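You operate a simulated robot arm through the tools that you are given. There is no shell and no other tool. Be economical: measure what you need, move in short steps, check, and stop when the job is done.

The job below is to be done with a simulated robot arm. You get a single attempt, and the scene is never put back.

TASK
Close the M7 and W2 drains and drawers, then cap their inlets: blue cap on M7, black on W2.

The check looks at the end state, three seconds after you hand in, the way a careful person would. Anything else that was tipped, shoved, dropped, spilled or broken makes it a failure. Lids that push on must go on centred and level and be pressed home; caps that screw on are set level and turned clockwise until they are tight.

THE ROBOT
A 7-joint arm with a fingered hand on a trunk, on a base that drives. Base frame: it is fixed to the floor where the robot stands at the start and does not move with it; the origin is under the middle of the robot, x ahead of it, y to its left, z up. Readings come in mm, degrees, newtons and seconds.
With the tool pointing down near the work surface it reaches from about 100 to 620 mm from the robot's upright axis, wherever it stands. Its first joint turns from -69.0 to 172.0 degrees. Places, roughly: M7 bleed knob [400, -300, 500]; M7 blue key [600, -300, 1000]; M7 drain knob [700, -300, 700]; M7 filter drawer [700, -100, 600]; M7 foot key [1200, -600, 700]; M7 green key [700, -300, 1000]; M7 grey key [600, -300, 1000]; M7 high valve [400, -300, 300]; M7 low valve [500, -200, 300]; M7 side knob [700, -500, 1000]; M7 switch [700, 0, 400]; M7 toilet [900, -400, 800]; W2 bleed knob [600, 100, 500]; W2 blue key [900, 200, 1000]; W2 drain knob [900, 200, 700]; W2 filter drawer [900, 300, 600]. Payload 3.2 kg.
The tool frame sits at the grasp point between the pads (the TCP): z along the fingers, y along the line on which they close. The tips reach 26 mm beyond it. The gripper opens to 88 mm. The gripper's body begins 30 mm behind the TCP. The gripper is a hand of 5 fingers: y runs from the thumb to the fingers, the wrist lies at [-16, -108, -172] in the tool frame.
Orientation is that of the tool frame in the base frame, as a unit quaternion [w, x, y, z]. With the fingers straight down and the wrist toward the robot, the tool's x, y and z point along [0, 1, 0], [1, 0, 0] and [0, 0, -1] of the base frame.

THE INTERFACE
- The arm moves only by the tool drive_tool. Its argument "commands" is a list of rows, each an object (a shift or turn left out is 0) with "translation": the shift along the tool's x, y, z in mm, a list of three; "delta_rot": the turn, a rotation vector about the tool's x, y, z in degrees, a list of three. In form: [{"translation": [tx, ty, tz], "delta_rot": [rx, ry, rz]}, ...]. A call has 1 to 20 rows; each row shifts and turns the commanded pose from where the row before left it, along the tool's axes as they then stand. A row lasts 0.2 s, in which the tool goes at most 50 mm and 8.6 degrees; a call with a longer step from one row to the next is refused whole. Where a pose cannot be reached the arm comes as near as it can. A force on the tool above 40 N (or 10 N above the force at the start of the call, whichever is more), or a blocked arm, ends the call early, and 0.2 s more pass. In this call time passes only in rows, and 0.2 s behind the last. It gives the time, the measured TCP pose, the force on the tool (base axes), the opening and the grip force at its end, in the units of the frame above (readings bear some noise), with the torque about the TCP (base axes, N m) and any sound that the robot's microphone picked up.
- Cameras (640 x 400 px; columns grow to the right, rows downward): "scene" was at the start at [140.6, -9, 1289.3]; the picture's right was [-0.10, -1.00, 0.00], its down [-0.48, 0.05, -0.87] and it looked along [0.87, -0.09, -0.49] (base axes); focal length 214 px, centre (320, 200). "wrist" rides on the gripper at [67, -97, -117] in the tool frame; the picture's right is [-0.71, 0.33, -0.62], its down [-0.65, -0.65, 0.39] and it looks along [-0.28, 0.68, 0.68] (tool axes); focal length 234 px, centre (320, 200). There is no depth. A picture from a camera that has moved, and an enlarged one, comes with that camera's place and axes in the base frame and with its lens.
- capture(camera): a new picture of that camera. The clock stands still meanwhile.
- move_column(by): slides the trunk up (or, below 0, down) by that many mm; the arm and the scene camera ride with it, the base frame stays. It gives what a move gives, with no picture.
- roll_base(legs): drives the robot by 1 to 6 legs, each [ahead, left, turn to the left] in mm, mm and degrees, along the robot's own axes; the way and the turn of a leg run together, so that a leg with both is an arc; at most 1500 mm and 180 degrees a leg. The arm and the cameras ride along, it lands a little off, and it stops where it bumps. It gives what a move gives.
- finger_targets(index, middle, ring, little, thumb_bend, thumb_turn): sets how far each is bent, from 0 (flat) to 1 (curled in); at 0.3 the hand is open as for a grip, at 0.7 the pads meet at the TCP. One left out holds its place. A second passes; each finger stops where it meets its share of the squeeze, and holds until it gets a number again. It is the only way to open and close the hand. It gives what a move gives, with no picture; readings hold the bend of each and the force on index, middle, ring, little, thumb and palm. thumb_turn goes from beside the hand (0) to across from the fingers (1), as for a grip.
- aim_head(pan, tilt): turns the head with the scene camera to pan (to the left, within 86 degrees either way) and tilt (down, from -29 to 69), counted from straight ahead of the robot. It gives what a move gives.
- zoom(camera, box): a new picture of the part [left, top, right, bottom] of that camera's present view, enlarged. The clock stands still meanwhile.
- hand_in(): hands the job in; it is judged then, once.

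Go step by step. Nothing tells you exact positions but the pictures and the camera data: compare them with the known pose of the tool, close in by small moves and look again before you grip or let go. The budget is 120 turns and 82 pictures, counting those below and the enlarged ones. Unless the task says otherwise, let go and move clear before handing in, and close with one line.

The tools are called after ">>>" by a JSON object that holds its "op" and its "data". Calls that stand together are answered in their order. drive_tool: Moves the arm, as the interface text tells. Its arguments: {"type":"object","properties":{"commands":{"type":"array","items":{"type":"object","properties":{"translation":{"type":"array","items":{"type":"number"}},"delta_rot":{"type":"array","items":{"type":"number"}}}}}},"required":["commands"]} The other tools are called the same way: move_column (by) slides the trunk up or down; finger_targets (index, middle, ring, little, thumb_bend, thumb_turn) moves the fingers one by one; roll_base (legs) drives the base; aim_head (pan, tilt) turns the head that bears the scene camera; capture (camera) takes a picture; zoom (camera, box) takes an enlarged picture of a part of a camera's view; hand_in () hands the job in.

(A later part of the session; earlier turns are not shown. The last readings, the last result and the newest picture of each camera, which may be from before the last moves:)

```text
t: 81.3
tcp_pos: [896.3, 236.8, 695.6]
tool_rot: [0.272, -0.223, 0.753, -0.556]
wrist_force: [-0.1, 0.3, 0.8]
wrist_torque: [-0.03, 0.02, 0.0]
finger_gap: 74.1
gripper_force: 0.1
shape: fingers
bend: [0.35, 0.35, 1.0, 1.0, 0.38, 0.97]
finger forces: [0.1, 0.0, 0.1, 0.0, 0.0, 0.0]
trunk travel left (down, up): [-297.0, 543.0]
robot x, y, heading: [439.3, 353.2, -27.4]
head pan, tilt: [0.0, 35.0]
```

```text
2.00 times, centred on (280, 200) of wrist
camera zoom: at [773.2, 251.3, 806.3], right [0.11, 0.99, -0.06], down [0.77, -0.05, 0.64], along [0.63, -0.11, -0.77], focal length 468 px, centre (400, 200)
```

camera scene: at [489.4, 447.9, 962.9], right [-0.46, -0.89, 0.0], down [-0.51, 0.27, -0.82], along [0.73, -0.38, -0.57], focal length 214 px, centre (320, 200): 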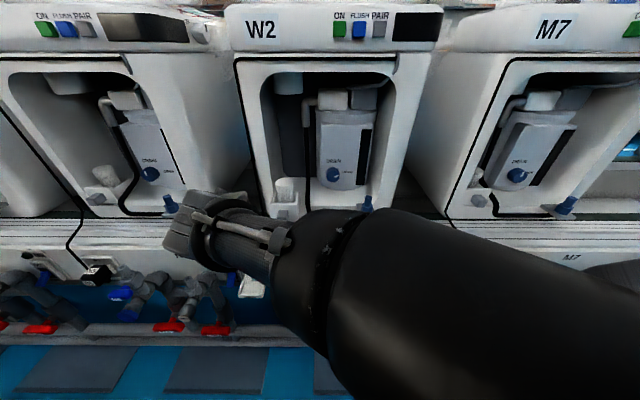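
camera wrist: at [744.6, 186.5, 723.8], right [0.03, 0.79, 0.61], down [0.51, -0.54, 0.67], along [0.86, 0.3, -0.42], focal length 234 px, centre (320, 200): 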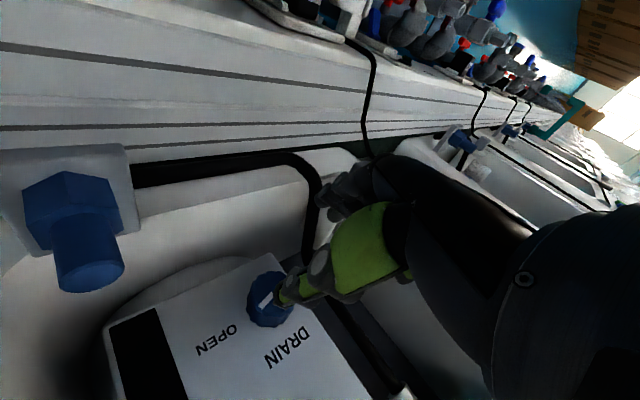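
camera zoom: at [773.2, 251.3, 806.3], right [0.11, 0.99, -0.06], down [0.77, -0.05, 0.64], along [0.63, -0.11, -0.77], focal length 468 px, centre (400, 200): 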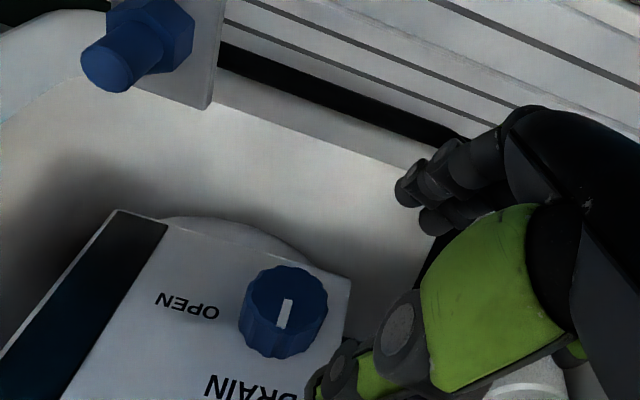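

W2's drain now points straight up too. Next the caps: I back away, and retrace the hand's orientation to point down with an open hand.

>>> {"op": "roll_base", "data": {"legs": [[-250, 0, 0]]}}

>>> {"op": "move_column", "data": {"by": 150}}

>>> {"op": "drive_tool", "data": {"commands": [{"delta_rot": [-2.8, -1.0, 6.9]}, {"delta_rot": [-2.8, -1.0, 6.9]}, {"delta_rot": [-2.8, -1.0, 6.9]}, {"delta_rot": [-2.8, -1.0, 6.9]}, {"delta_rot": [-2.8, -1.0, 6.9]}, {"delta_rot": [-2.8, -1.0, 6.9]}, {"delta_rot": [-2.8, -1.0, 6.9]}, {"delta_rot": [-2.8, -1.0, 6.9]}, {"delta_rot": [0, 8.3, 0]}, {"delta_rot": [0, 8.3, 0]}, {"delta_rot": [0, 8.3, 0]}, {"delta_rot": [0, 8.3, 0]}, {"delta_rot": [0, 8.3, 0]}, {"delta_rot": [0, 8.3, 0]}, {"delta_rot": [0, 8.3, 0]}, {"delta_rot": [0, 8, 0]}]}}

>>> {"op": "finger_targets", "data": {"index": 0.3, "middle": 0.3, "ring": 0.3, "little": 0.3, "thumb_bend": 0.3}}

```text
t: 83.1
tcp_pos: [672.6, 353.4, 695.3]
tool_rot: [0.273, -0.226, 0.752, -0.555]
wrist_force: [-1.1, -0.1, 0.5]
wrist_torque: [0.01, -0.02, 0.01]
finger_gap: 73.7
gripper_force: 0.0
shape: fingers
bend: [0.35, 0.35, 1.0, 1.0, 0.38, 0.97]
finger forces: [0.0, 0.0, 0.1, 0.1, 0.0, 0.1]
trunk travel left (down, up): [-297.0, 543.0]
robot x, y, heading: [211.1, 466.4, -27.4]
head pan, tilt: [0.0, 35.0]
```

```text
t: 84.9
tcp_pos: [673.7, 354.4, 845.4]
tool_rot: [0.274, -0.226, 0.753, -0.554]
wrist_force: [-0.4, 0.2, -1.3]
wrist_torque: [0.01, 0.0, 0.01]
finger_gap: 73.9
gripper_force: 0.1
shape: fingers
bend: [0.35, 0.35, 1.0, 1.0, 0.38, 0.97]
finger forces: [0.0, 0.0, 0.0, 0.1, 0.0, 0.0]
trunk travel left (down, up): [-447.0, 393.0]
robot x, y, heading: [212.9, 467.5, -27.3]
head pan, tilt: [0.0, 35.0]
```

```text
t: 88.3
tcp_pos: [671.4, 353.7, 846.2]
tool_rot: [-0.041, 0.162, 0.977, -0.132]
wrist_force: [-0.1, -0.5, -0.2]
wrist_torque: [0.01, -0.02, -0.01]
finger_gap: 73.7
gripper_force: 0.0
shape: fingers
bend: [0.35, 0.35, 1.0, 1.0, 0.38, 0.97]
finger forces: [0.0, 0.1, 0.1, 0.1, 0.0, 0.1]
trunk travel left (down, up): [-447.0, 393.0]
robot x, y, heading: [208.3, 467.9, -27.3]
head pan, tilt: [0.0, 35.0]
```

```text
t: 89.3
tcp_pos: [671.2, 355.5, 847.1]
tool_rot: [-0.039, 0.16, 0.977, -0.133]
wrist_force: [-0.5, 0.3, -0.7]
wrist_torque: [0.0, 0.02, 0.0]
finger_gap: 87.5
gripper_force: 0.1
shape: fingers
bend: [0.3, 0.3, 0.3, 0.3, 0.3, 0.97]
finger forces: [0.1, 0.1, 0.0, 0.1, 0.0, 0.1]
trunk travel left (down, up): [-447.0, 393.0]
robot x, y, heading: [210.2, 466.2, -27.3]
head pan, tilt: [0.0, 35.0]
```

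>>> {"op": "drive_tool", "data": {"commands": [{"delta_rot": [-1.11, 1.02, 8.2]}, {"delta_rot": [-1.11, 1.02, 8.2]}, {"delta_rot": [-1.11, 1.02, 8.2]}, {"delta_rot": [-1.11, 1.02, 8.2]}, {"delta_rot": [-1.11, 1.02, 8.2]}, {"delta_rot": [-1.11, 1.02, 8.2]}, {"delta_rot": [-1.11, 1.02, 8.2]}, {"delta_rot": [-1.11, 1.02, 8.2]}, {"delta_rot": [-1.11, 1.02, 8.2]}, {"delta_rot": [-1.11, 1.02, 8.2]}, {"delta_rot": [-1.11, 1.02, 8.2]}, {"delta_rot": [-1.11, 1.02, 8.2]}]}}

>>> {"op": "move_column", "data": {"by": 330}}

>>> {"op": "roll_base", "data": {"legs": [[0, -452, -0.5], [240, 0, 0]]}}

>>> {"op": "aim_head", "data": {"pan": 0, "tilt": 35}}

>>> {"op": "capture", "data": {"camera": "wrist"}}

>>> {"op": "capture", "data": {"camera": "scene"}}

```text
t: 91.9
tcp_pos: [672.3, 355.2, 845.3]
tool_rot: [0.0, 0.857, 0.516, 0.0]
wrist_force: [-1.1, -0.2, -0.3]
wrist_torque: [-0.02, -0.03, 0.04]
finger_gap: 87.4
gripper_force: 0.1
shape: fingers
bend: [0.3, 0.3, 0.3, 0.3, 0.3, 0.97]
finger forces: [0.1, 0.0, 0.0, 0.1, 0.0, 0.0]
trunk travel left (down, up): [-447.0, 393.0]
robot x, y, heading: [210.4, 469.1, -27.5]
head pan, tilt: [0.0, 35.0]
```

```text
t: 95.1
tcp_pos: [672.6, 354.7, 1176.1]
tool_rot: [-0.001, 0.856, 0.517, -0.001]
wrist_force: [0.0, 0.2, -0.1]
wrist_torque: [0.0, 0.03, 0.0]
finger_gap: 87.6
gripper_force: 0.1
shape: fingers
bend: [0.3, 0.3, 0.3, 0.3, 0.3, 0.97]
finger forces: [0.0, 0.1, 0.0, 0.0, 0.0, 0.0]
trunk travel left (down, up): [-777.0, 63.0]
robot x, y, heading: [216.8, 466.3, -27.4]
head pan, tilt: [0.0, 35.0]
```

```text
t: 99.2
tcp_pos: [679.5, -152.7, 1176.9]
tool_rot: [0.0, 0.858, 0.514, 0.0]
wrist_force: [0.8, 0.3, 0.2]
wrist_torque: [0.0, 0.0, 0.0]
finger_gap: 87.4
gripper_force: 0.2
shape: fingers
bend: [0.3, 0.3, 0.3, 0.3, 0.3, 0.97]
finger forces: [0.0, 0.0, 0.1, 0.0, 0.0, 0.0]
trunk travel left (down, up): [-777.0, 63.0]
robot x, y, heading: [225.8, -35.5, -27.4]
head pan, tilt: [0.0, 35.0]
```

```text
t: 99.8
tcp_pos: [679.6, -152.5, 1176.0]
tool_rot: [-0.001, 0.858, 0.513, -0.001]
wrist_force: [-0.1, -0.1, 0.1]
wrist_torque: [0.01, -0.02, 0.01]
finger_gap: 87.8
gripper_force: 0.0
shape: fingers
bend: [0.3, 0.3, 0.3, 0.3, 0.3, 0.97]
finger forces: [0.0, 0.0, 0.0, 0.0, 0.0, 0.0]
trunk travel left (down, up): [-777.0, 63.0]
robot x, y, heading: [220.3, -36.1, -27.5]
head pan, tilt: [0.0, 35.0]
```

```text
22 pictures are left
camera wrist: at [626.5, -47.0, 1293.9], right [-0.04, -0.78, 0.62], down [-0.88, -0.26, -0.39], along [0.47, -0.57, -0.68], focal length 234 px, centre (320, 200)
```

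wrist: 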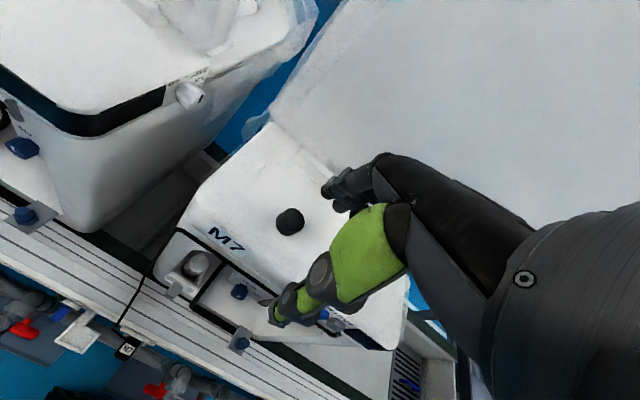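

```text
21 pictures are left
camera scene: at [341.9, -100.4, 1471.9], right [-0.46, -0.89, 0.0], down [-0.51, 0.27, -0.82], along [0.73, -0.38, -0.57], focal length 214 px, centre (320, 200)
```

scene: 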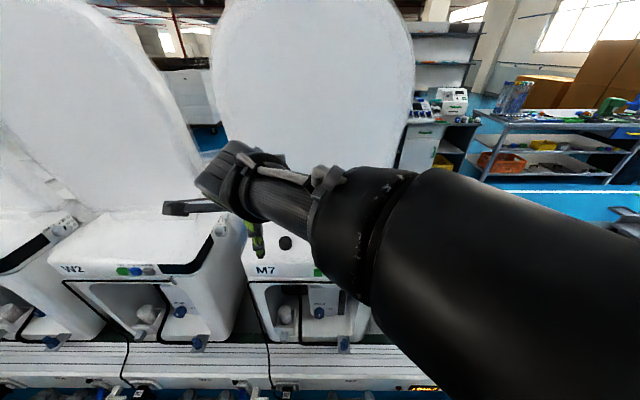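

The black cap checks at ≈[749,-204,1043]. I move above it and look closely before descending.

>>> {"op": "drive_tool", "data": {"commands": [{"translation": [-4, 29, 0]}, {"translation": [-4, 29, 0]}, {"translation": [-4, 27, 0]}, {"translation": [0, 0, 30]}, {"translation": [0, 0, 30]}, {"translation": [0, 0, 12]}]}}

>>> {"op": "zoom", "data": {"camera": "wrist", "box": [200, 120, 420, 340]}}

```text
t: 101.2
tcp_pos: [750.1, -203.6, 1106.1]
tool_rot: [-0.001, 0.859, 0.513, 0.003]
wrist_force: [0.1, -0.2, 0.4]
wrist_torque: [0.0, -0.03, 0.02]
finger_gap: 87.4
gripper_force: 0.1
shape: fingers
bend: [0.3, 0.3, 0.3, 0.3, 0.3, 0.97]
finger forces: [0.0, 0.0, 0.0, 0.1, 0.0, 0.1]
trunk travel left (down, up): [-777.0, 63.0]
robot x, y, heading: [216.7, -35.6, -27.4]
head pan, tilt: [0.0, 35.0]
```

```text
1.82 times, centred on (310, 230) of wrist
camera zoom: at [695.6, -98.7, 1224.2], right [-0.05, -0.78, 0.62], down [-0.88, -0.26, -0.39], along [0.47, -0.57, -0.68], focal length 426 px, centre (338, 146)
```

zoom: 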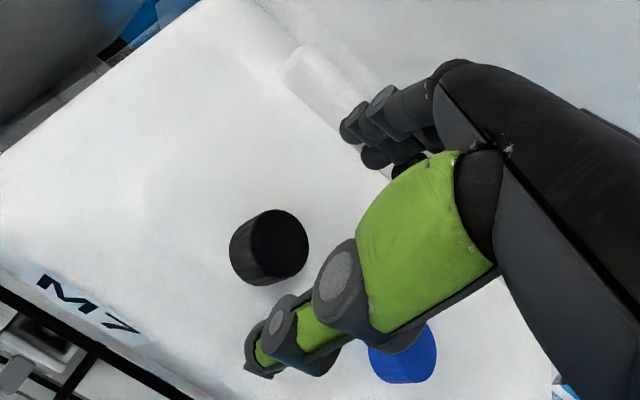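

The cap is centred under the hand. I descend gently toward the top surface.

>>> {"op": "drive_tool", "data": {"commands": [{"translation": [0, 0, 15]}, {"translation": [0, 0, 15]}, {"translation": [0, 0, 6]}, {"translation": [0, 0, 4]}, {"translation": [0, 0, 3]}]}}

>>> {"op": "zoom", "data": {"camera": "wrist", "box": [200, 120, 420, 340]}}

```text
t: 102.4
tcp_pos: [751.4, -207.0, 1083.5]
tool_rot: [-0.005, 0.861, 0.508, 0.027]
wrist_force: [-0.4, 0.3, -1.0]
wrist_torque: [0.02, 0.0, -0.03]
finger_gap: 87.6
gripper_force: 0.2
shape: fingers
bend: [0.3, 0.3, 0.3, 0.3, 0.3, 0.97]
finger forces: [0.1, 0.1, 0.0, 0.0, 0.0, 0.0]
trunk travel left (down, up): [-777.0, 63.0]
robot x, y, heading: [221.0, -39.7, -27.5]
head pan, tilt: [0.0, 35.0]
```

```text
1.82 times, centred on (310, 230) of wrist
camera zoom: at [694.7, -105.8, 1202.5], right [-0.08, -0.8, 0.59], down [-0.87, -0.24, -0.43], along [0.49, -0.55, -0.68], focal length 426 px, centre (338, 146)
```

zoom: 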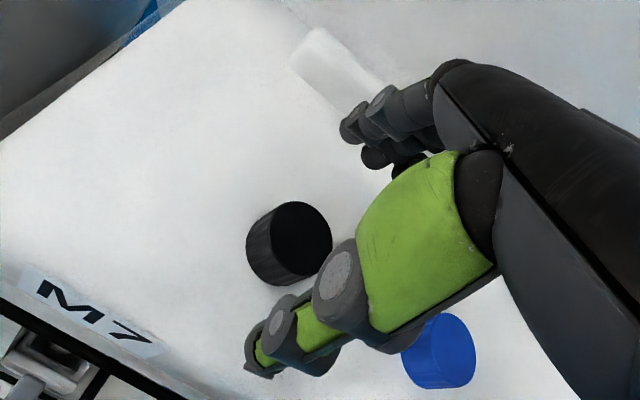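

The arm is at the edge of its reach there, tilting slightly. I correct the tilt, raise the arm a bit and let the trunk do the lowering.

>>> {"op": "drive_tool", "data": {"commands": [{"translation": [0, 0, -15], "delta_rot": [0.5, -1.4, 0]}, {"translation": [0, 0, -15], "delta_rot": [0.6, -1.5, 0]}]}}

>>> {"op": "move_column", "data": {"by": -42}}

>>> {"op": "zoom", "data": {"camera": "wrist", "box": [200, 120, 420, 340]}}

```text
t: 103.0
tcp_pos: [749.3, -214.0, 1105.5]
tool_rot: [-0.006, 0.864, 0.504, -0.006]
wrist_force: [0.5, -1.0, -0.5]
wrist_torque: [0.03, 0.02, 0.0]
finger_gap: 87.6
gripper_force: 0.1
shape: fingers
bend: [0.3, 0.3, 0.3, 0.3, 0.3, 0.97]
finger forces: [0.0, 0.0, 0.0, 0.1, 0.0, 0.0]
trunk travel left (down, up): [-777.0, 63.0]
robot x, y, heading: [218.7, -35.2, -27.7]
head pan, tilt: [0.0, 35.0]
```

```text
t: 103.8
tcp_pos: [750.1, -211.8, 1061.6]
tool_rot: [-0.007, 0.863, 0.505, -0.005]
wrist_force: [-0.3, -0.3, -0.1]
wrist_torque: [0.02, 0.01, 0.02]
finger_gap: 87.6
gripper_force: 0.0
shape: fingers
bend: [0.3, 0.3, 0.3, 0.3, 0.3, 0.97]
finger forces: [0.0, 0.0, 0.0, 0.1, 0.0, 0.1]
trunk travel left (down, up): [-735.0, 105.0]
robot x, y, heading: [219.2, -37.3, -27.2]
head pan, tilt: [0.0, 35.0]
```

```text
1.82 times, centred on (310, 230) of wrist
camera zoom: at [700.4, -106.1, 1181.6], right [-0.05, -0.78, 0.62], down [-0.89, -0.24, -0.38], along [0.44, -0.57, -0.69], focal length 426 px, centre (338, 146)
```

zoom: 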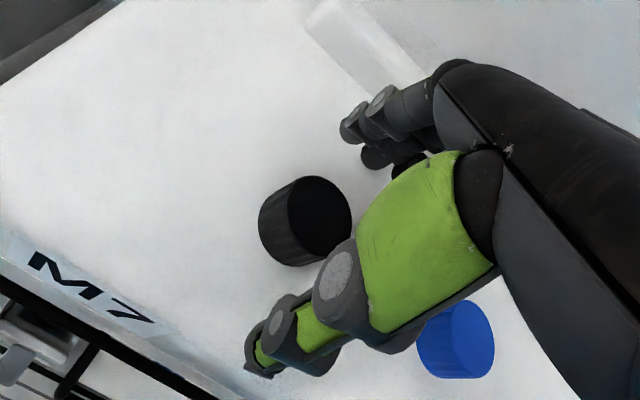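

The cap is ~12 mm left of the hand; tips are just above the surface. I shift over and close on it.

>>> {"op": "drive_tool", "data": {"commands": [{"translation": [5.3, -2.8, -1]}, {"translation": [5.3, -2.8, -1]}]}}

>>> {"op": "finger_targets", "data": {"index": 0.6, "middle": 0.6, "thumb_bend": 0.6}}

>>> {"op": "zoom", "data": {"camera": "wrist", "box": [200, 120, 420, 340]}}

```text
t: 104.5
tcp_pos: [749.5, -205.2, 1059.8]
tool_rot: [-0.01, 0.866, 0.5, -0.007]
wrist_force: [-0.1, 0.0, -0.1]
wrist_torque: [-0.01, -0.03, 0.01]
finger_gap: 87.5
gripper_force: 0.0
shape: fingers
bend: [0.3, 0.3, 0.3, 0.3, 0.3, 0.97]
finger forces: [0.0, 0.0, 0.0, 0.0, 0.1, 0.0]
trunk travel left (down, up): [-735.0, 105.0]
robot x, y, heading: [217.7, -36.3, -27.4]
head pan, tilt: [0.0, 35.0]
```

```text
t: 105.5
tcp_pos: [750.1, -201.2, 1063.2]
tool_rot: [-0.007, 0.864, 0.503, -0.005]
wrist_force: [-0.1, 0.6, -0.5]
wrist_torque: [0.01, 0.02, 0.02]
finger_gap: 29.6
gripper_force: 2.3
shape: fingers
bend: [0.59, 0.58, 0.3, 0.3, 0.58, 0.97]
finger forces: [1.0, 1.4, 0.1, 0.0, 2.4, 0.1]
trunk travel left (down, up): [-735.0, 105.0]
robot x, y, heading: [216.7, -35.2, -27.4]
head pan, tilt: [0.0, 35.0]
```

```text
1.82 times, centred on (310, 230) of wrist
camera zoom: at [700.9, -95.1, 1183.9], right [-0.05, -0.78, 0.62], down [-0.89, -0.24, -0.38], along [0.44, -0.57, -0.69], focal length 426 px, centre (338, 146)
```

zoom: 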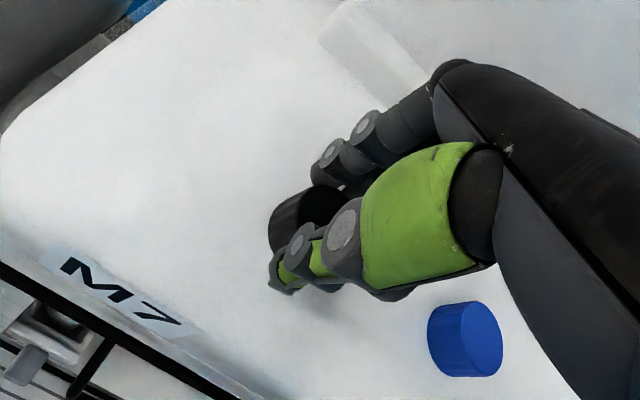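

Both sides contact the cap evenly. I tighten and lift with the trunk.

>>> {"op": "finger_targets", "data": {"index": 0.72, "middle": 0.72, "thumb_bend": 0.72}}

>>> {"op": "move_column", "data": {"by": 70}}

>>> {"op": "capture", "data": {"camera": "wrist"}}

```text
t: 106.5
tcp_pos: [750.0, -198.7, 1064.4]
tool_rot: [-0.008, 0.863, 0.505, -0.005]
wrist_force: [0.1, 0.1, -0.3]
wrist_torque: [0.02, 0.01, -0.02]
finger_gap: 26.9
gripper_force: 14.6
shape: fingers
bend: [0.63, 0.63, 0.3, 0.3, 0.6, 0.95]
finger forces: [7.1, 7.7, 0.0, 0.0, 14.2, 0.0]
trunk travel left (down, up): [-735.0, 105.0]
robot x, y, heading: [219.0, -34.8, -27.6]
head pan, tilt: [0.0, 35.0]
```

```text
t: 107.5
tcp_pos: [751.5, -199.3, 1133.4]
tool_rot: [-0.007, 0.863, 0.504, -0.004]
wrist_force: [0.4, 0.1, 0.5]
wrist_torque: [-0.02, -0.01, 0.03]
finger_gap: 26.7
gripper_force: 14.0
shape: fingers
bend: [0.63, 0.63, 0.3, 0.3, 0.6, 0.95]
finger forces: [7.1, 7.6, 0.1, 0.1, 14.2, 0.1]
trunk travel left (down, up): [-805.0, 35.0]
robot x, y, heading: [224.0, -38.7, -27.6]
head pan, tilt: [0.0, 35.0]
```

```text
16 pictures are left
camera wrist: at [700.8, -94.1, 1253.7], right [-0.05, -0.78, 0.62], down [-0.89, -0.24, -0.38], along [0.44, -0.57, -0.69], focal length 234 px, centre (320, 200)
```

wrist: 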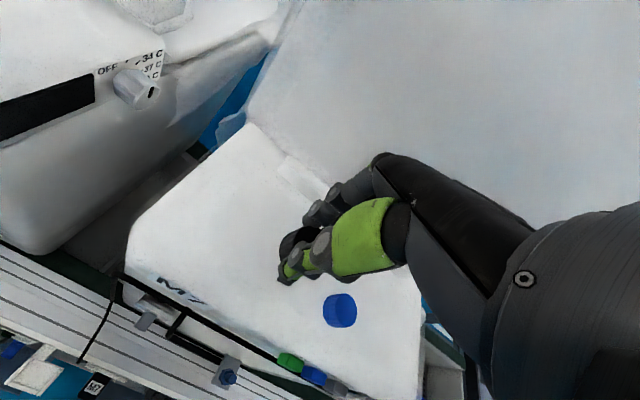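

The black cap is held firmly and lifted. I back away from M7, drive left toward W2, lower the trunk, and roll the hand so the fingers will clear the unit's front.

>>> {"op": "roll_base", "data": {"legs": [[-260, 0, 0], [0, 400, 0]]}}

>>> {"op": "move_column", "data": {"by": -330}}

>>> {"op": "drive_tool", "data": {"commands": [{"translation": [0, -20, 0], "delta_rot": [0, 0, 8.4]}, {"translation": [0, -20, 0], "delta_rot": [0, 0, 8.4]}, {"delta_rot": [0, 0, 8.4]}, {"delta_rot": [0, 0, 8.4]}, {"delta_rot": [0, 0, 8.4]}, {"delta_rot": [0, 0, 8.4]}, {"delta_rot": [0, 0, 8.4]}, {"delta_rot": [0, 0, 8.4]}, {"delta_rot": [0, 0, 8.4]}, {"delta_rot": [0, 0, 8.4]}, {"delta_rot": [0, 0, 8.4]}]}}

```text
t: 111.5
tcp_pos: [705.1, 274.3, 1134.8]
tool_rot: [-0.008, 0.864, 0.504, -0.005]
wrist_force: [-1.0, -0.1, -0.3]
wrist_torque: [0.01, 0.01, 0.01]
finger_gap: 26.9
gripper_force: 14.4
shape: fingers
bend: [0.63, 0.63, 0.3, 0.3, 0.6, 0.95]
finger forces: [7.0, 7.8, 0.1, 0.0, 14.1, 0.0]
trunk travel left (down, up): [-805.0, 35.0]
robot x, y, heading: [173.8, 439.4, -28.0]
head pan, tilt: [0.0, 35.0]
```

```text
t: 114.8
tcp_pos: [706.0, 272.5, 806.9]
tool_rot: [-0.01, 0.865, 0.502, -0.003]
wrist_force: [-0.7, 1.1, -0.1]
wrist_torque: [0.0, -0.03, -0.01]
finger_gap: 26.7
gripper_force: 14.7
shape: fingers
bend: [0.63, 0.63, 0.3, 0.3, 0.6, 0.95]
finger forces: [7.1, 7.7, 0.0, 0.0, 14.1, 0.0]
trunk travel left (down, up): [-475.0, 365.0]
robot x, y, heading: [177.4, 436.9, -27.7]
head pan, tilt: [0.0, 35.0]
```

```text
t: 117.2
tcp_pos: [632.5, 268.4, 797.2]
tool_rot: [-0.013, 0.958, -0.287, -0.007]
wrist_force: [0.1, -0.1, 0.1]
wrist_torque: [0.02, -0.03, 0.0]
finger_gap: 26.4
gripper_force: 13.5
shape: fingers
bend: [0.63, 0.63, 0.3, 0.3, 0.6, 0.95]
finger forces: [6.7, 7.3, 0.0, 0.0, 13.2, 0.0]
out of reach, approached as far as the arm can: row 9, 10, 11
trunk travel left (down, up): [-475.0, 365.0]
robot x, y, heading: [172.3, 438.1, -27.9]
head pan, tilt: [0.0, 35.0]
```

The hand now points down with fingers to the right and wrist to the left, as planned. I drive toward W2's inlet, stopping short, and look.

>>> {"op": "roll_base", "data": {"legs": [[185, -24, 0]]}}

>>> {"op": "capture", "data": {"camera": "wrist"}}

>>> {"op": "capture", "data": {"camera": "scene"}}

```text
t: 118.8
tcp_pos: [779.2, 164.6, 793.7]
tool_rot: [-0.012, 0.959, -0.282, -0.018]
wrist_force: [-16.6, 7.5, 1.4]
wrist_torque: [-1.08, -2.43, 1.88]
finger_gap: 26.7
gripper_force: 13.8
shape: fingers
bend: [0.63, 0.63, 0.3, 0.3, 0.6, 0.95]
finger forces: [6.9, 7.1, 0.0, 0.1, 13.2, 0.1]
trunk travel left (down, up): [-475.0, 365.0]
robot x, y, heading: [323.0, 329.3, -27.5]
head pan, tilt: [0.0, 35.0]
stopped in leg 1: the robot was blocked; the commanded pose is now the measured one
```

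```text
15 pictures are left
camera wrist: at [892.2, 206.8, 909.7], right [-0.76, 0.08, 0.65], down [-0.2, 0.91, -0.35], along [-0.62, -0.4, -0.67], focal length 234 px, centre (320, 200)
```

wrist: 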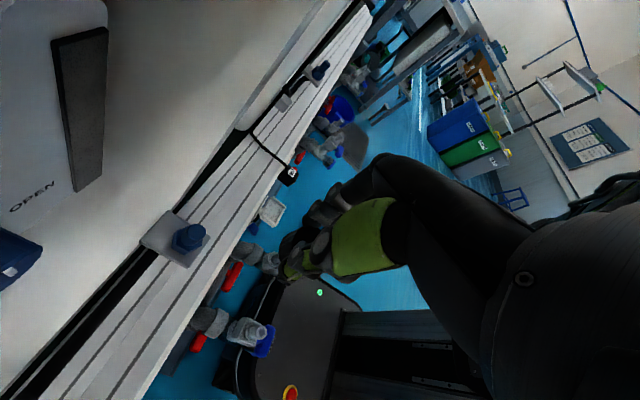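

```text
14 pictures are left
camera scene: at [445.2, 270.8, 1170.7], right [-0.46, -0.89, 0.0], down [-0.51, 0.26, -0.82], along [0.73, -0.38, -0.57], focal length 214 px, centre (320, 200)
```

scene: 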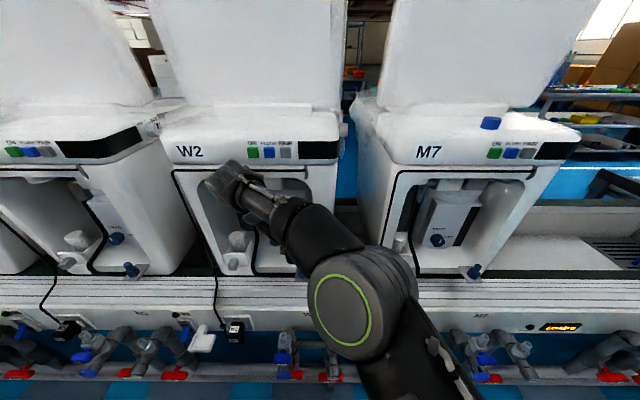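

The hand's base touched the header lip at z≈939, so I back off, lower 88 mm so it enters the bay opening instead, and check the state.

>>> {"op": "roll_base", "data": {"legs": [[-60, 0, 0]]}}

>>> {"op": "move_column", "data": {"by": -85}}

```text
t: 119.8
tcp_pos: [727.7, 190.6, 791.1]
tool_rot: [-0.01, 0.959, -0.283, -0.019]
wrist_force: [-0.3, -0.1, 0.1]
wrist_torque: [0.02, -0.03, 0.05]
finger_gap: 26.4
gripper_force: 14.2
shape: fingers
bend: [0.63, 0.63, 0.3, 0.3, 0.6, 0.95]
finger forces: [6.8, 7.2, 0.1, 0.0, 13.2, 0.1]
trunk travel left (down, up): [-475.0, 365.0]
robot x, y, heading: [272.2, 360.8, -27.3]
head pan, tilt: [0.0, 35.0]
```

```text
t: 121.0
tcp_pos: [730.0, 190.4, 706.9]
tool_rot: [-0.012, 0.959, -0.283, -0.019]
wrist_force: [-0.2, 0.0, -1.2]
wrist_torque: [-0.01, -0.02, 0.02]
finger_gap: 26.3
gripper_force: 14.0
shape: fingers
bend: [0.63, 0.63, 0.3, 0.3, 0.6, 0.95]
finger forces: [6.7, 7.2, 0.0, 0.0, 13.1, 0.1]
trunk travel left (down, up): [-390.0, 450.0]
robot x, y, heading: [271.3, 362.9, -27.6]
head pan, tilt: [0.0, 35.0]
```

I level the hand (cap tilt) and drive forward 90 mm with the cap just above stub height.

>>> {"op": "drive_tool", "data": {"commands": [{"delta_rot": [0.4, 2.5, 0]}]}}

>>> {"op": "roll_base", "data": {"legs": [[90, 0, 0]]}}

>>> {"op": "capture", "data": {"camera": "wrist"}}

```text
t: 121.4
tcp_pos: [729.2, 187.9, 704.6]
tool_rot: [-0.009, 0.959, -0.285, 0.002]
wrist_force: [0.1, -0.4, -0.3]
wrist_torque: [-0.01, -0.02, -0.01]
finger_gap: 26.6
gripper_force: 13.4
shape: fingers
bend: [0.63, 0.63, 0.3, 0.3, 0.6, 0.95]
finger forces: [6.6, 7.2, 0.1, 0.1, 13.1, 0.0]
trunk travel left (down, up): [-390.0, 450.0]
robot x, y, heading: [271.0, 363.4, -27.7]
head pan, tilt: [0.0, 35.0]
```

```text
t: 122.5
tcp_pos: [809.9, 146.4, 706.4]
tool_rot: [-0.011, 0.959, -0.284, 0.003]
wrist_force: [0.2, -0.8, -0.8]
wrist_torque: [-0.02, 0.05, 0.0]
finger_gap: 26.5
gripper_force: 13.5
shape: fingers
bend: [0.63, 0.63, 0.3, 0.3, 0.6, 0.95]
finger forces: [6.8, 7.2, 0.0, 0.1, 13.1, 0.1]
trunk travel left (down, up): [-390.0, 450.0]
robot x, y, heading: [356.8, 320.4, -27.8]
head pan, tilt: [0.0, 35.0]
```

```text
13 pictures are left
camera wrist: at [919.0, 190.0, 827.2], right [-0.78, 0.1, 0.62], down [-0.18, 0.91, -0.37], along [-0.6, -0.4, -0.69], focal length 234 px, centre (320, 200)
```

wrist: 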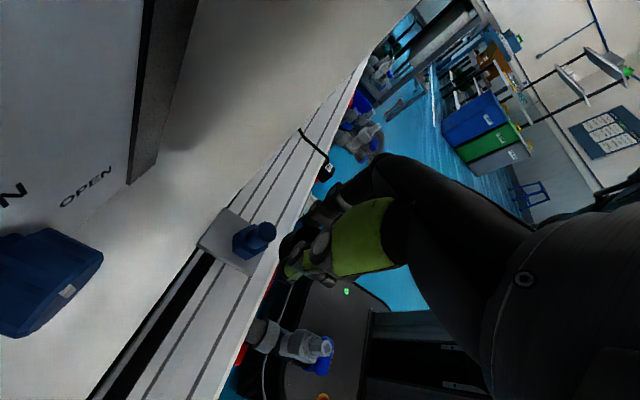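

The stub is ≈35 mm further ahead. I close most of that with the arm and zoom in to align.

>>> {"op": "drive_tool", "data": {"commands": [{"translation": [14, -3, 0]}, {"translation": [14, -3, 0]}]}}

>>> {"op": "zoom", "data": {"camera": "wrist", "box": [200, 150, 400, 310]}}

>>> {"op": "aim_head", "data": {"pan": -15, "tilt": 50}}

>>> {"op": "capture", "data": {"camera": "scene"}}

```text
t: 123.1
tcp_pos: [827.7, 128.3, 705.7]
tool_rot: [-0.013, 0.957, -0.288, 0.005]
wrist_force: [0.7, -1.5, 0.5]
wrist_torque: [-0.01, 0.01, 0.02]
finger_gap: 26.4
gripper_force: 13.5
shape: fingers
bend: [0.63, 0.63, 0.3, 0.3, 0.6, 0.95]
finger forces: [6.6, 7.3, 0.0, 0.1, 13.0, 0.0]
out of reach, approached as far as the arm can: row 2
trunk travel left (down, up): [-390.0, 450.0]
robot x, y, heading: [351.8, 321.3, -27.8]
head pan, tilt: [0.0, 35.0]
```

```text
2.50 times, centred on (300, 230) of wrist
camera zoom: at [936.7, 171.0, 826.3], right [-0.78, 0.1, 0.61], down [-0.17, 0.91, -0.37], along [-0.6, -0.4, -0.7], focal length 585 px, centre (370, 125)
```

zoom: 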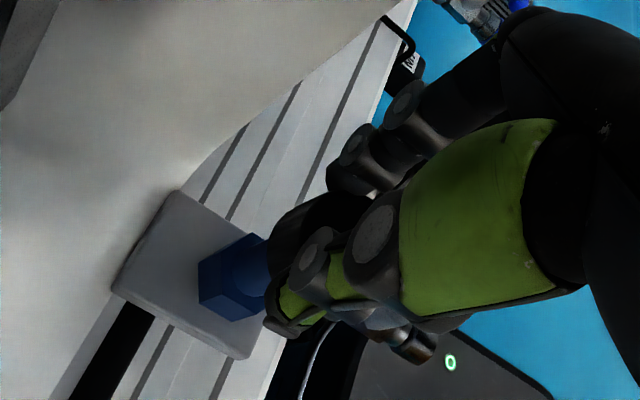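

```text
t: 123.9
tcp_pos: [826.9, 129.7, 705.1]
tool_rot: [-0.012, 0.958, -0.288, 0.004]
wrist_force: [0.0, 0.1, -0.3]
wrist_torque: [0.03, 0.05, -0.03]
finger_gap: 26.1
gripper_force: 13.6
shape: fingers
bend: [0.63, 0.63, 0.3, 0.3, 0.6, 0.95]
finger forces: [6.7, 7.2, 0.0, 0.0, 13.1, 0.0]
trunk travel left (down, up): [-390.0, 450.0]
robot x, y, heading: [358.7, 319.0, -27.8]
head pan, tilt: [-15.0, 50.0]
```

```text
11 pictures are left
camera scene: at [455.4, 243.4, 1063.3], right [-0.68, -0.74, 0.0], down [-0.56, 0.52, -0.64], along [0.47, -0.43, -0.77], focal length 214 px, centre (320, 200)
```

scene: 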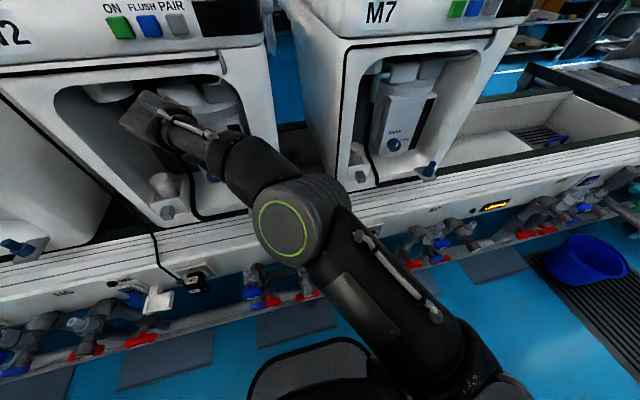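

The stub's hex is at ≈[843,133]; the cap is ~14 mm short of it, and the arm is at its reach limit. I drive the base slightly forward and left, then fine-tune with the arm.

>>> {"op": "roll_base", "data": {"legs": [[20, 8, 0]]}}

>>> {"op": "zoom", "data": {"camera": "wrist", "box": [200, 150, 400, 310]}}

```text
t: 124.9
tcp_pos: [844.1, 128.5, 710.1]
tool_rot: [-0.014, 0.957, -0.289, 0.005]
wrist_force: [-23.8, 12.2, 8.7]
wrist_torque: [-1.18, -3.97, 2.5]
finger_gap: 26.3
gripper_force: 13.3
shape: fingers
bend: [0.63, 0.63, 0.3, 0.3, 0.6, 0.95]
finger forces: [6.7, 7.1, 0.1, 0.0, 13.0, 0.0]
trunk travel left (down, up): [-390.0, 450.0]
robot x, y, heading: [374.9, 318.4, -27.3]
head pan, tilt: [-15.0, 50.0]
stopped in leg 1: the force on the tool passed its limit at 65 N (the readings are from after the stop); the commanded pose is now the measured one
```

```text
2.50 times, centred on (300, 230) of wrist
camera zoom: at [953.1, 171.7, 830.8], right [-0.78, 0.1, 0.61], down [-0.17, 0.91, -0.37], along [-0.6, -0.4, -0.7], focal length 585 px, centre (370, 125)
```

zoom: 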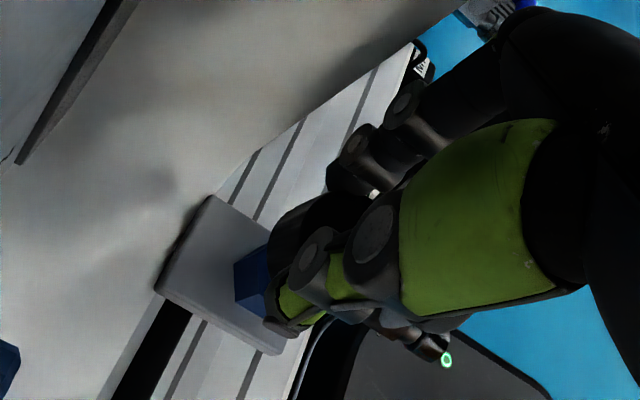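

The camera bracket touches the canister just as the cap is nearly above the stub (cap ≈[846,131], stub ≈[844,133]). I ease back ~3 mm, which relieves contact, and check.

>>> {"op": "drive_tool", "data": {"commands": [{"translation": [-3.5, -1, 0]}]}}

```text
t: 125.3
tcp_pos: [844.4, 130.5, 708.3]
tool_rot: [-0.014, 0.956, -0.292, 0.006]
wrist_force: [-11.5, 13.4, 13.8]
wrist_torque: [-1.1, -3.25, 2.18]
finger_gap: 26.3
gripper_force: 13.6
shape: fingers
bend: [0.63, 0.63, 0.3, 0.3, 0.6, 0.95]
finger forces: [6.7, 7.2, 0.1, 0.1, 13.0, 0.0]
trunk travel left (down, up): [-390.0, 450.0]
robot x, y, heading: [373.5, 318.3, -27.3]
head pan, tilt: [-15.0, 50.0]
```

Contact persists lightly, so I rotate the hand 10° about the vertical to swing the camera bracket away from the canister.

>>> {"op": "drive_tool", "data": {"commands": [{"translation": [-1, 0, 0], "delta_rot": [0, 0, -5]}, {"translation": [-1, 0, 0], "delta_rot": [0, 0, -5]}]}}

>>> {"op": "zoom", "data": {"camera": "wrist", "box": [200, 150, 400, 310]}}

```text
t: 125.9
tcp_pos: [843.4, 118.5, 697.6]
tool_rot: [-0.022, 0.976, -0.217, -0.007]
wrist_force: [0.0, 0.3, 0.0]
wrist_torque: [0.02, 0.02, -0.01]
finger_gap: 26.1
gripper_force: 13.5
shape: fingers
bend: [0.63, 0.63, 0.3, 0.3, 0.6, 0.95]
finger forces: [6.6, 7.0, 0.0, 0.0, 12.9, 0.0]
trunk travel left (down, up): [-390.0, 450.0]
robot x, y, heading: [376.3, 316.8, -27.7]
head pan, tilt: [-15.0, 50.0]
```

```text
2.50 times, centred on (300, 230) of wrist
camera zoom: at [946.8, 173.2, 817.4], right [-0.78, -0.03, 0.63], down [-0.31, 0.89, -0.35], along [-0.55, -0.46, -0.7], focal length 585 px, centre (370, 125)
```

zoom: 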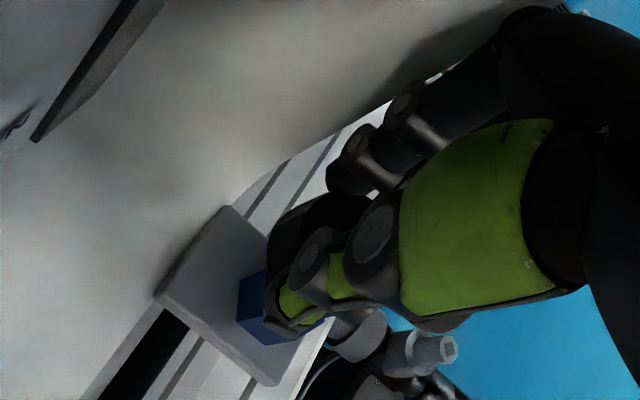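

The hand is free now at z 698; the cap must go ~13 mm left to be above the stub (≈[845,133]). I raise slightly, shift and level.

>>> {"op": "drive_tool", "data": {"commands": [{"translation": [0, 0, -7], "delta_rot": [-1.2, 1.3, 0]}, {"translation": [-2.2, -6.4, 0]}, {"translation": [-2.2, -6.4, 0]}]}}

```text
t: 126.7
tcp_pos: [844.6, 128.2, 704.6]
tool_rot: [-0.013, 0.975, -0.223, 0.001]
wrist_force: [0.0, -0.3, 0.7]
wrist_torque: [0.02, -0.02, 0.0]
finger_gap: 26.1
gripper_force: 13.7
shape: fingers
bend: [0.63, 0.63, 0.3, 0.3, 0.6, 0.95]
finger forces: [6.7, 7.1, 0.0, 0.0, 12.9, 0.0]
trunk travel left (down, up): [-390.0, 450.0]
robot x, y, heading: [379.9, 318.4, -27.6]
head pan, tilt: [-15.0, 50.0]
```

>>> {"op": "drive_tool", "data": {"commands": [{"translation": [-1.5, -3.2, 0]}]}}

>>> {"op": "zoom", "data": {"camera": "wrist", "box": [220, 190, 340, 290]}}

```text
t: 127.1
tcp_pos: [845.0, 131.4, 708.3]
tool_rot: [-0.012, 0.975, -0.223, 0.003]
wrist_force: [0.4, 0.5, -0.3]
wrist_torque: [0.02, 0.01, 0.01]
finger_gap: 26.2
gripper_force: 13.5
shape: fingers
bend: [0.63, 0.63, 0.3, 0.3, 0.6, 0.95]
finger forces: [6.6, 7.2, 0.0, 0.0, 12.8, 0.0]
trunk travel left (down, up): [-390.0, 450.0]
robot x, y, heading: [375.5, 316.8, -27.6]
head pan, tilt: [-15.0, 50.0]
```

```text
4.00 times, centred on (280, 240) of wrist
camera zoom: at [946.9, 188.2, 829.1], right [-0.79, 0.0, 0.61], down [-0.29, 0.88, -0.37], along [-0.54, -0.48, -0.7], focal length 937 px, centre (480, 40)
```

zoom: 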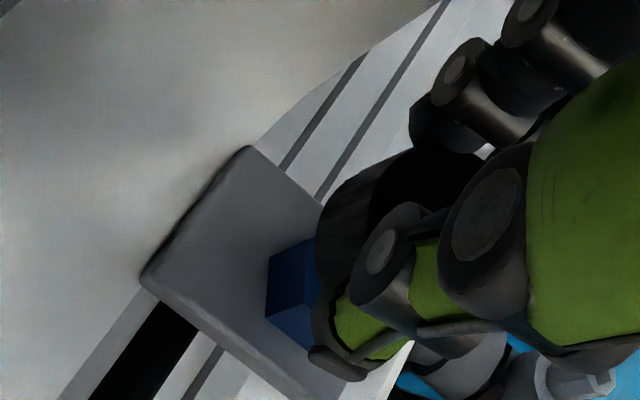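

The cap appears above the stub. I descend slowly and watch the force.

>>> {"op": "drive_tool", "data": {"commands": [{"translation": [0, 0, 4]}, {"translation": [0, 0, 4]}, {"translation": [0, 0, 4]}, {"translation": [0, 0, 3]}, {"translation": [0, 0, 3]}]}}

```text
t: 128.3
tcp_pos: [846.9, 133.5, 698.5]
tool_rot: [-0.017, 0.975, -0.221, 0.014]
wrist_force: [-0.6, -0.4, 0.1]
wrist_torque: [-0.04, 0.0, 0.01]
finger_gap: 26.2
gripper_force: 13.1
shape: fingers
bend: [0.63, 0.63, 0.3, 0.3, 0.6, 0.95]
finger forces: [6.6, 7.2, 0.0, 0.0, 12.7, 0.1]
trunk travel left (down, up): [-390.0, 450.0]
robot x, y, heading: [376.9, 315.2, -27.5]
head pan, tilt: [-15.0, 50.0]
```

The arm hits a joint limit when going lower, so I restore height/level with the arm and use the trunk to descend.

>>> {"op": "drive_tool", "data": {"commands": [{"translation": [-1.3, 2.5, -10], "delta_rot": [-1.1, -1.1, 0]}]}}

>>> {"op": "move_column", "data": {"by": -14}}

```text
t: 128.7
tcp_pos: [844.9, 132.6, 707.9]
tool_rot: [-0.007, 0.975, -0.22, 0.002]
wrist_force: [-0.1, -0.6, -0.2]
wrist_torque: [0.01, 0.0, 0.02]
finger_gap: 26.2
gripper_force: 13.3
shape: fingers
bend: [0.63, 0.63, 0.3, 0.3, 0.6, 0.95]
finger forces: [6.6, 7.2, 0.0, 0.0, 12.8, 0.0]
trunk travel left (down, up): [-390.0, 450.0]
robot x, y, heading: [375.8, 316.9, -27.5]
head pan, tilt: [-15.0, 50.0]
```

```text
t: 129.3
tcp_pos: [846.0, 131.3, 693.7]
tool_rot: [-0.006, 0.975, -0.221, 0.002]
wrist_force: [0.7, 0.2, -0.6]
wrist_torque: [-0.03, -0.01, 0.02]
finger_gap: 26.1
gripper_force: 13.1
shape: fingers
bend: [0.63, 0.63, 0.3, 0.3, 0.6, 0.95]
finger forces: [6.7, 7.2, 0.1, 0.1, 12.9, 0.1]
trunk travel left (down, up): [-376.0, 464.0]
robot x, y, heading: [379.1, 312.9, -27.7]
head pan, tilt: [-15.0, 50.0]
```

Level and free at z 694 (cap bottom ≈ stub top). I check alignment now, closely.

>>> {"op": "zoom", "data": {"camera": "wrist", "box": [220, 190, 340, 290]}}

>>> {"op": "move_column", "data": {"by": -5}}

```text
4.00 times, centred on (280, 240) of wrist
camera zoom: at [946.5, 190.5, 813.4], right [-0.79, 0.0, 0.62], down [-0.3, 0.87, -0.38], along [-0.54, -0.49, -0.69], focal length 937 px, centre (480, 40)
```

zoom: 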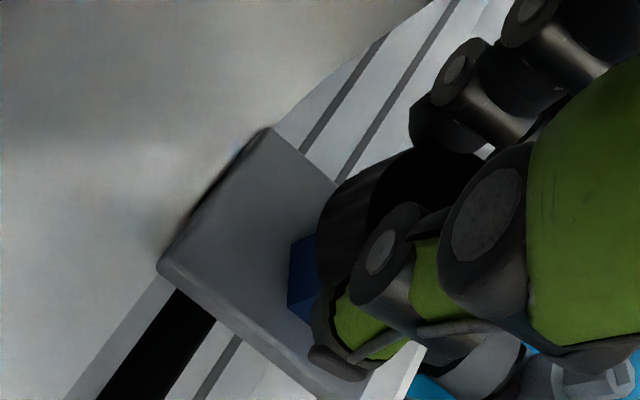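

```text
t: 129.8
tcp_pos: [843.5, 131.4, 688.4]
tool_rot: [-0.006, 0.975, -0.221, 0.003]
wrist_force: [2.0, -1.1, 6.0]
wrist_torque: [-0.02, 0.0, 0.02]
finger_gap: 26.3
gripper_force: 14.8
shape: fingers
bend: [0.63, 0.63, 0.3, 0.3, 0.6, 0.94]
finger forces: [6.9, 8.8, 0.0, 0.0, 15.0, 0.1]
trunk travel left (down, up): [-371.0, 469.0]
robot x, y, heading: [379.0, 318.0, -27.5]
head pan, tilt: [-15.0, 50.0]
```

Contact of 6 N, centred under the tool. I press a little further.

>>> {"op": "move_column", "data": {"by": -5}}

```text
t: 130.4
tcp_pos: [844.6, 131.5, 686.1]
tool_rot: [-0.006, 0.975, -0.221, 0.006]
wrist_force: [5.8, -1.7, 17.5]
wrist_torque: [-0.13, -0.03, 0.05]
finger_gap: 26.5
gripper_force: 18.5
shape: fingers
bend: [0.71, 0.63, 0.3, 0.3, 0.59, 0.94]
finger forces: [7.8, 11.8, 0.1, 0.1, 17.1, 0.1]
trunk travel left (down, up): [-366.0, 474.0]
robot x, y, heading: [375.4, 316.1, -27.5]
head pan, tilt: [-15.0, 50.0]
```

Contact readings suggest the rim catches the stub on the −x side. I lift, shift ~3 mm that way, and try again.

>>> {"op": "move_column", "data": {"by": 8}}

>>> {"op": "drive_tool", "data": {"commands": [{"translation": [-2.3, 2.2, 0]}]}}

>>> {"op": "move_column", "data": {"by": -9}}

```text
t: 130.9
tcp_pos: [844.1, 132.3, 691.2]
tool_rot: [-0.008, 0.975, -0.22, 0.001]
wrist_force: [0.5, -0.4, 0.3]
wrist_torque: [-0.03, 0.02, -0.04]
finger_gap: 26.8
gripper_force: 13.2
shape: fingers
bend: [0.71, 0.63, 0.3, 0.3, 0.59, 0.95]
finger forces: [6.8, 6.9, 0.0, 0.0, 12.5, 0.0]
trunk travel left (down, up): [-374.0, 466.0]
robot x, y, heading: [376.9, 317.0, -27.3]
head pan, tilt: [-15.0, 50.0]
```

```text
t: 131.3
tcp_pos: [840.6, 128.3, 688.1]
tool_rot: [-0.007, 0.975, -0.223, -0.002]
wrist_force: [2.7, -0.4, 5.6]
wrist_torque: [-0.04, 0.02, -0.01]
finger_gap: 26.5
gripper_force: 15.6
shape: fingers
bend: [0.71, 0.64, 0.3, 0.3, 0.59, 0.94]
finger forces: [6.9, 9.0, 0.0, 0.0, 14.7, 0.0]
trunk travel left (down, up): [-374.0, 466.0]
robot x, y, heading: [375.7, 316.6, -27.4]
head pan, tilt: [-15.0, 50.0]
```

```text
t: 131.9
tcp_pos: [839.0, 127.9, 681.5]
tool_rot: [-0.008, 0.975, -0.224, 0.002]
wrist_force: [4.8, -3.1, 18.6]
wrist_torque: [-0.11, 0.08, 0.05]
finger_gap: 27.0
gripper_force: 20.1
shape: fingers
bend: [0.71, 0.63, 0.3, 0.3, 0.58, 0.94]
finger forces: [8.7, 15.2, 0.0, 0.0, 16.4, 0.0]
trunk travel left (down, up): [-365.0, 475.0]
robot x, y, heading: [380.8, 317.5, -27.6]
head pan, tilt: [-15.0, 50.0]
```

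>>> {"op": "zoom", "data": {"camera": "wrist", "box": [240, 200, 340, 290]}}

```text
4.44 times, centred on (290, 245) of wrist
camera zoom: at [942.7, 185.0, 801.8], right [-0.79, 0.0, 0.62], down [-0.3, 0.88, -0.38], along [-0.54, -0.48, -0.69], focal length 1041 px, centre (453, 0)
```

zoom: 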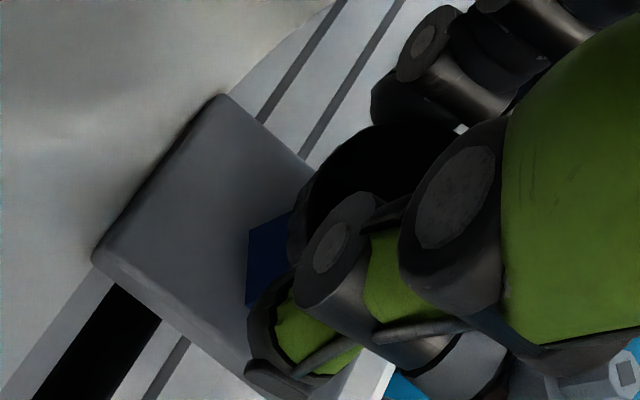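

The evidence (contact on the −x side, cap tipping) and the earlier triangulation both suggest the stub is nearer [836,132]. I lift, shift, and retry gently.

>>> {"op": "move_column", "data": {"by": 14}}

>>> {"op": "drive_tool", "data": {"commands": [{"translation": [-4.5, 0, 0]}]}}

```text
t: 132.5
tcp_pos: [841.2, 129.4, 693.8]
tool_rot: [-0.011, 0.975, -0.223, -0.001]
wrist_force: [-0.1, -0.4, 0.6]
wrist_torque: [0.01, -0.01, -0.01]
finger_gap: 26.7
gripper_force: 13.6
shape: fingers
bend: [0.71, 0.63, 0.3, 0.3, 0.59, 0.95]
finger forces: [6.7, 7.0, 0.1, 0.0, 12.9, 0.1]
trunk travel left (down, up): [-379.0, 461.0]
robot x, y, heading: [374.9, 315.9, -27.3]
head pan, tilt: [-15.0, 50.0]
```

```text
t: 132.9
tcp_pos: [835.1, 127.9, 689.7]
tool_rot: [-0.01, 0.974, -0.227, -0.005]
wrist_force: [-0.8, 0.1, 0.5]
wrist_torque: [0.01, 0.04, 0.0]
finger_gap: 26.9
gripper_force: 13.2
shape: fingers
bend: [0.71, 0.63, 0.3, 0.3, 0.59, 0.95]
finger forces: [6.6, 7.0, 0.0, 0.0, 12.7, 0.1]
trunk travel left (down, up): [-379.0, 461.0]
robot x, y, heading: [373.4, 318.8, -27.5]
head pan, tilt: [-15.0, 50.0]
```

>>> {"op": "drive_tool", "data": {"commands": [{"translation": [-0.5, -2, 0], "delta_rot": [0, 0.8, 0]}]}}

>>> {"op": "move_column", "data": {"by": -8}}

```text
t: 133.3
tcp_pos: [837.1, 129.0, 688.1]
tool_rot: [-0.009, 0.974, -0.227, -0.002]
wrist_force: [-0.3, -0.1, -0.2]
wrist_torque: [-0.01, 0.04, 0.0]
finger_gap: 26.6
gripper_force: 12.9
shape: fingers
bend: [0.71, 0.63, 0.3, 0.3, 0.59, 0.95]
finger forces: [6.6, 7.0, 0.1, 0.1, 12.8, 0.0]
trunk travel left (down, up): [-379.0, 461.0]
robot x, y, heading: [377.3, 316.9, -27.4]
head pan, tilt: [-15.0, 50.0]
```

```text
t: 133.9
tcp_pos: [836.5, 129.8, 684.4]
tool_rot: [-0.01, 0.974, -0.228, 0.003]
wrist_force: [-1.1, -2.1, 5.0]
wrist_torque: [-0.08, 0.11, -0.02]
finger_gap: 26.6
gripper_force: 15.9
shape: fingers
bend: [0.71, 0.63, 0.3, 0.3, 0.59, 0.95]
finger forces: [7.2, 10.6, 0.0, 0.0, 13.2, 0.0]
trunk travel left (down, up): [-371.0, 469.0]
robot x, y, heading: [377.2, 313.7, -27.5]
head pan, tilt: [-15.0, 50.0]
```

Contact stays at tool (−12, +6), meaning the stub lies further that way relative to the cap. I lift, shift by (−4,+4), and test again.

>>> {"op": "move_column", "data": {"by": 8}}

>>> {"op": "drive_tool", "data": {"commands": [{"translation": [-4, 4, 0]}]}}

>>> {"op": "move_column", "data": {"by": -8}}

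```text
t: 134.5
tcp_pos: [836.9, 129.6, 692.1]
tool_rot: [-0.012, 0.974, -0.226, 0.004]
wrist_force: [-0.7, -0.1, -0.2]
wrist_torque: [-0.01, 0.0, -0.02]
finger_gap: 26.6
gripper_force: 13.0
shape: fingers
bend: [0.63, 0.63, 0.3, 0.3, 0.6, 0.95]
finger forces: [6.5, 7.3, 0.0, 0.0, 13.3, 0.0]
trunk travel left (down, up): [-379.0, 461.0]
robot x, y, heading: [375.6, 314.9, -27.4]
head pan, tilt: [-15.0, 50.0]
```

```text
t: 134.9
tcp_pos: [829.8, 127.0, 684.2]
tool_rot: [-0.016, 0.973, -0.229, -0.007]
wrist_force: [0.5, 0.1, 0.0]
wrist_torque: [0.01, -0.02, 0.02]
finger_gap: 26.7
gripper_force: 13.9
shape: fingers
bend: [0.63, 0.63, 0.3, 0.3, 0.6, 0.95]
finger forces: [6.6, 7.3, 0.0, 0.0, 13.2, 0.0]
trunk travel left (down, up): [-379.0, 461.0]
robot x, y, heading: [372.9, 319.3, -27.5]
head pan, tilt: [-15.0, 50.0]
```

```text
t: 135.4
tcp_pos: [830.8, 124.7, 681.6]
tool_rot: [-0.014, 0.973, -0.23, -0.001]
wrist_force: [-0.1, 0.7, 0.1]
wrist_torque: [0.03, -0.01, 0.0]
finger_gap: 26.7
gripper_force: 14.1
shape: fingers
bend: [0.63, 0.63, 0.3, 0.3, 0.6, 0.95]
finger forces: [6.6, 7.3, 0.0, 0.0, 13.2, 0.0]
trunk travel left (down, up): [-371.0, 469.0]
robot x, y, heading: [374.0, 320.0, -27.4]
head pan, tilt: [-15.0, 50.0]
```

No force at z 682 — lower than the earlier contact. I keep descending.

>>> {"op": "move_column", "data": {"by": -6}}

>>> {"op": "move_column", "data": {"by": -5}}

>>> {"op": "zoom", "data": {"camera": "wrist", "box": [240, 200, 340, 290]}}

```text
t: 136.0
tcp_pos: [832.1, 124.1, 677.5]
tool_rot: [-0.015, 0.973, -0.23, 0.003]
wrist_force: [-0.4, 0.2, 0.5]
wrist_torque: [0.0, -0.01, 0.01]
finger_gap: 26.7
gripper_force: 13.0
shape: fingers
bend: [0.63, 0.63, 0.3, 0.3, 0.6, 0.95]
finger forces: [6.6, 7.2, 0.1, 0.0, 13.2, 0.0]
trunk travel left (down, up): [-365.0, 475.0]
robot x, y, heading: [373.9, 313.9, -27.5]
head pan, tilt: [-15.0, 50.0]
```

```text
t: 136.5
tcp_pos: [831.2, 125.0, 675.8]
tool_rot: [-0.017, 0.973, -0.23, 0.005]
wrist_force: [1.2, 0.2, 0.3]
wrist_torque: [-0.01, 0.0, 0.0]
finger_gap: 26.6
gripper_force: 13.2
shape: fingers
bend: [0.63, 0.63, 0.3, 0.3, 0.6, 0.95]
finger forces: [6.6, 7.4, 0.1, 0.1, 13.3, 0.1]
trunk travel left (down, up): [-360.0, 480.0]
robot x, y, heading: [374.0, 317.9, -27.5]
head pan, tilt: [-15.0, 50.0]
```

```text
4.44 times, centred on (290, 245) of wrist
camera zoom: at [933.4, 179.4, 796.9], right [-0.79, 0.0, 0.61], down [-0.28, 0.89, -0.37], along [-0.54, -0.46, -0.7], focal length 1041 px, centre (453, 0)
```

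zoom: 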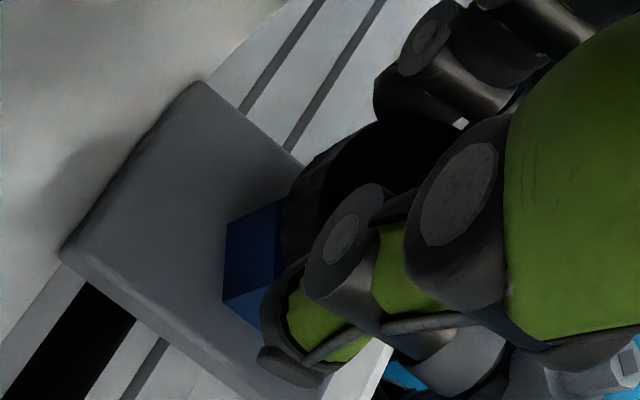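

The cap appears to be sliding over the stub (no force, bottom now below the stub's top). I continue down until it seats.

>>> {"op": "move_column", "data": {"by": -5}}

>>> {"op": "move_column", "data": {"by": -5}}

```text
t: 137.1
tcp_pos: [832.4, 124.7, 672.1]
tool_rot: [-0.017, 0.973, -0.23, 0.007]
wrist_force: [0.2, -0.6, 2.2]
wrist_torque: [0.04, 0.02, -0.01]
finger_gap: 26.9
gripper_force: 14.7
shape: fingers
bend: [0.63, 0.63, 0.3, 0.3, 0.6, 0.95]
finger forces: [6.8, 7.7, 0.0, 0.0, 14.2, 0.0]
trunk travel left (down, up): [-355.0, 485.0]
robot x, y, heading: [374.5, 319.6, -27.4]
head pan, tilt: [-15.0, 50.0]
```

```text
t: 137.6
tcp_pos: [831.0, 125.8, 671.1]
tool_rot: [-0.017, 0.973, -0.231, 0.011]
wrist_force: [1.9, 0.7, 13.9]
wrist_torque: [0.11, -0.15, -0.02]
finger_gap: 27.0
gripper_force: 17.0
shape: fingers
bend: [0.63, 0.63, 0.3, 0.3, 0.59, 0.94]
finger forces: [7.4, 8.7, 0.1, 0.0, 18.0, 0.0]
trunk travel left (down, up): [-350.0, 490.0]
robot x, y, heading: [375.0, 313.7, -27.4]
head pan, tilt: [-15.0, 50.0]
```

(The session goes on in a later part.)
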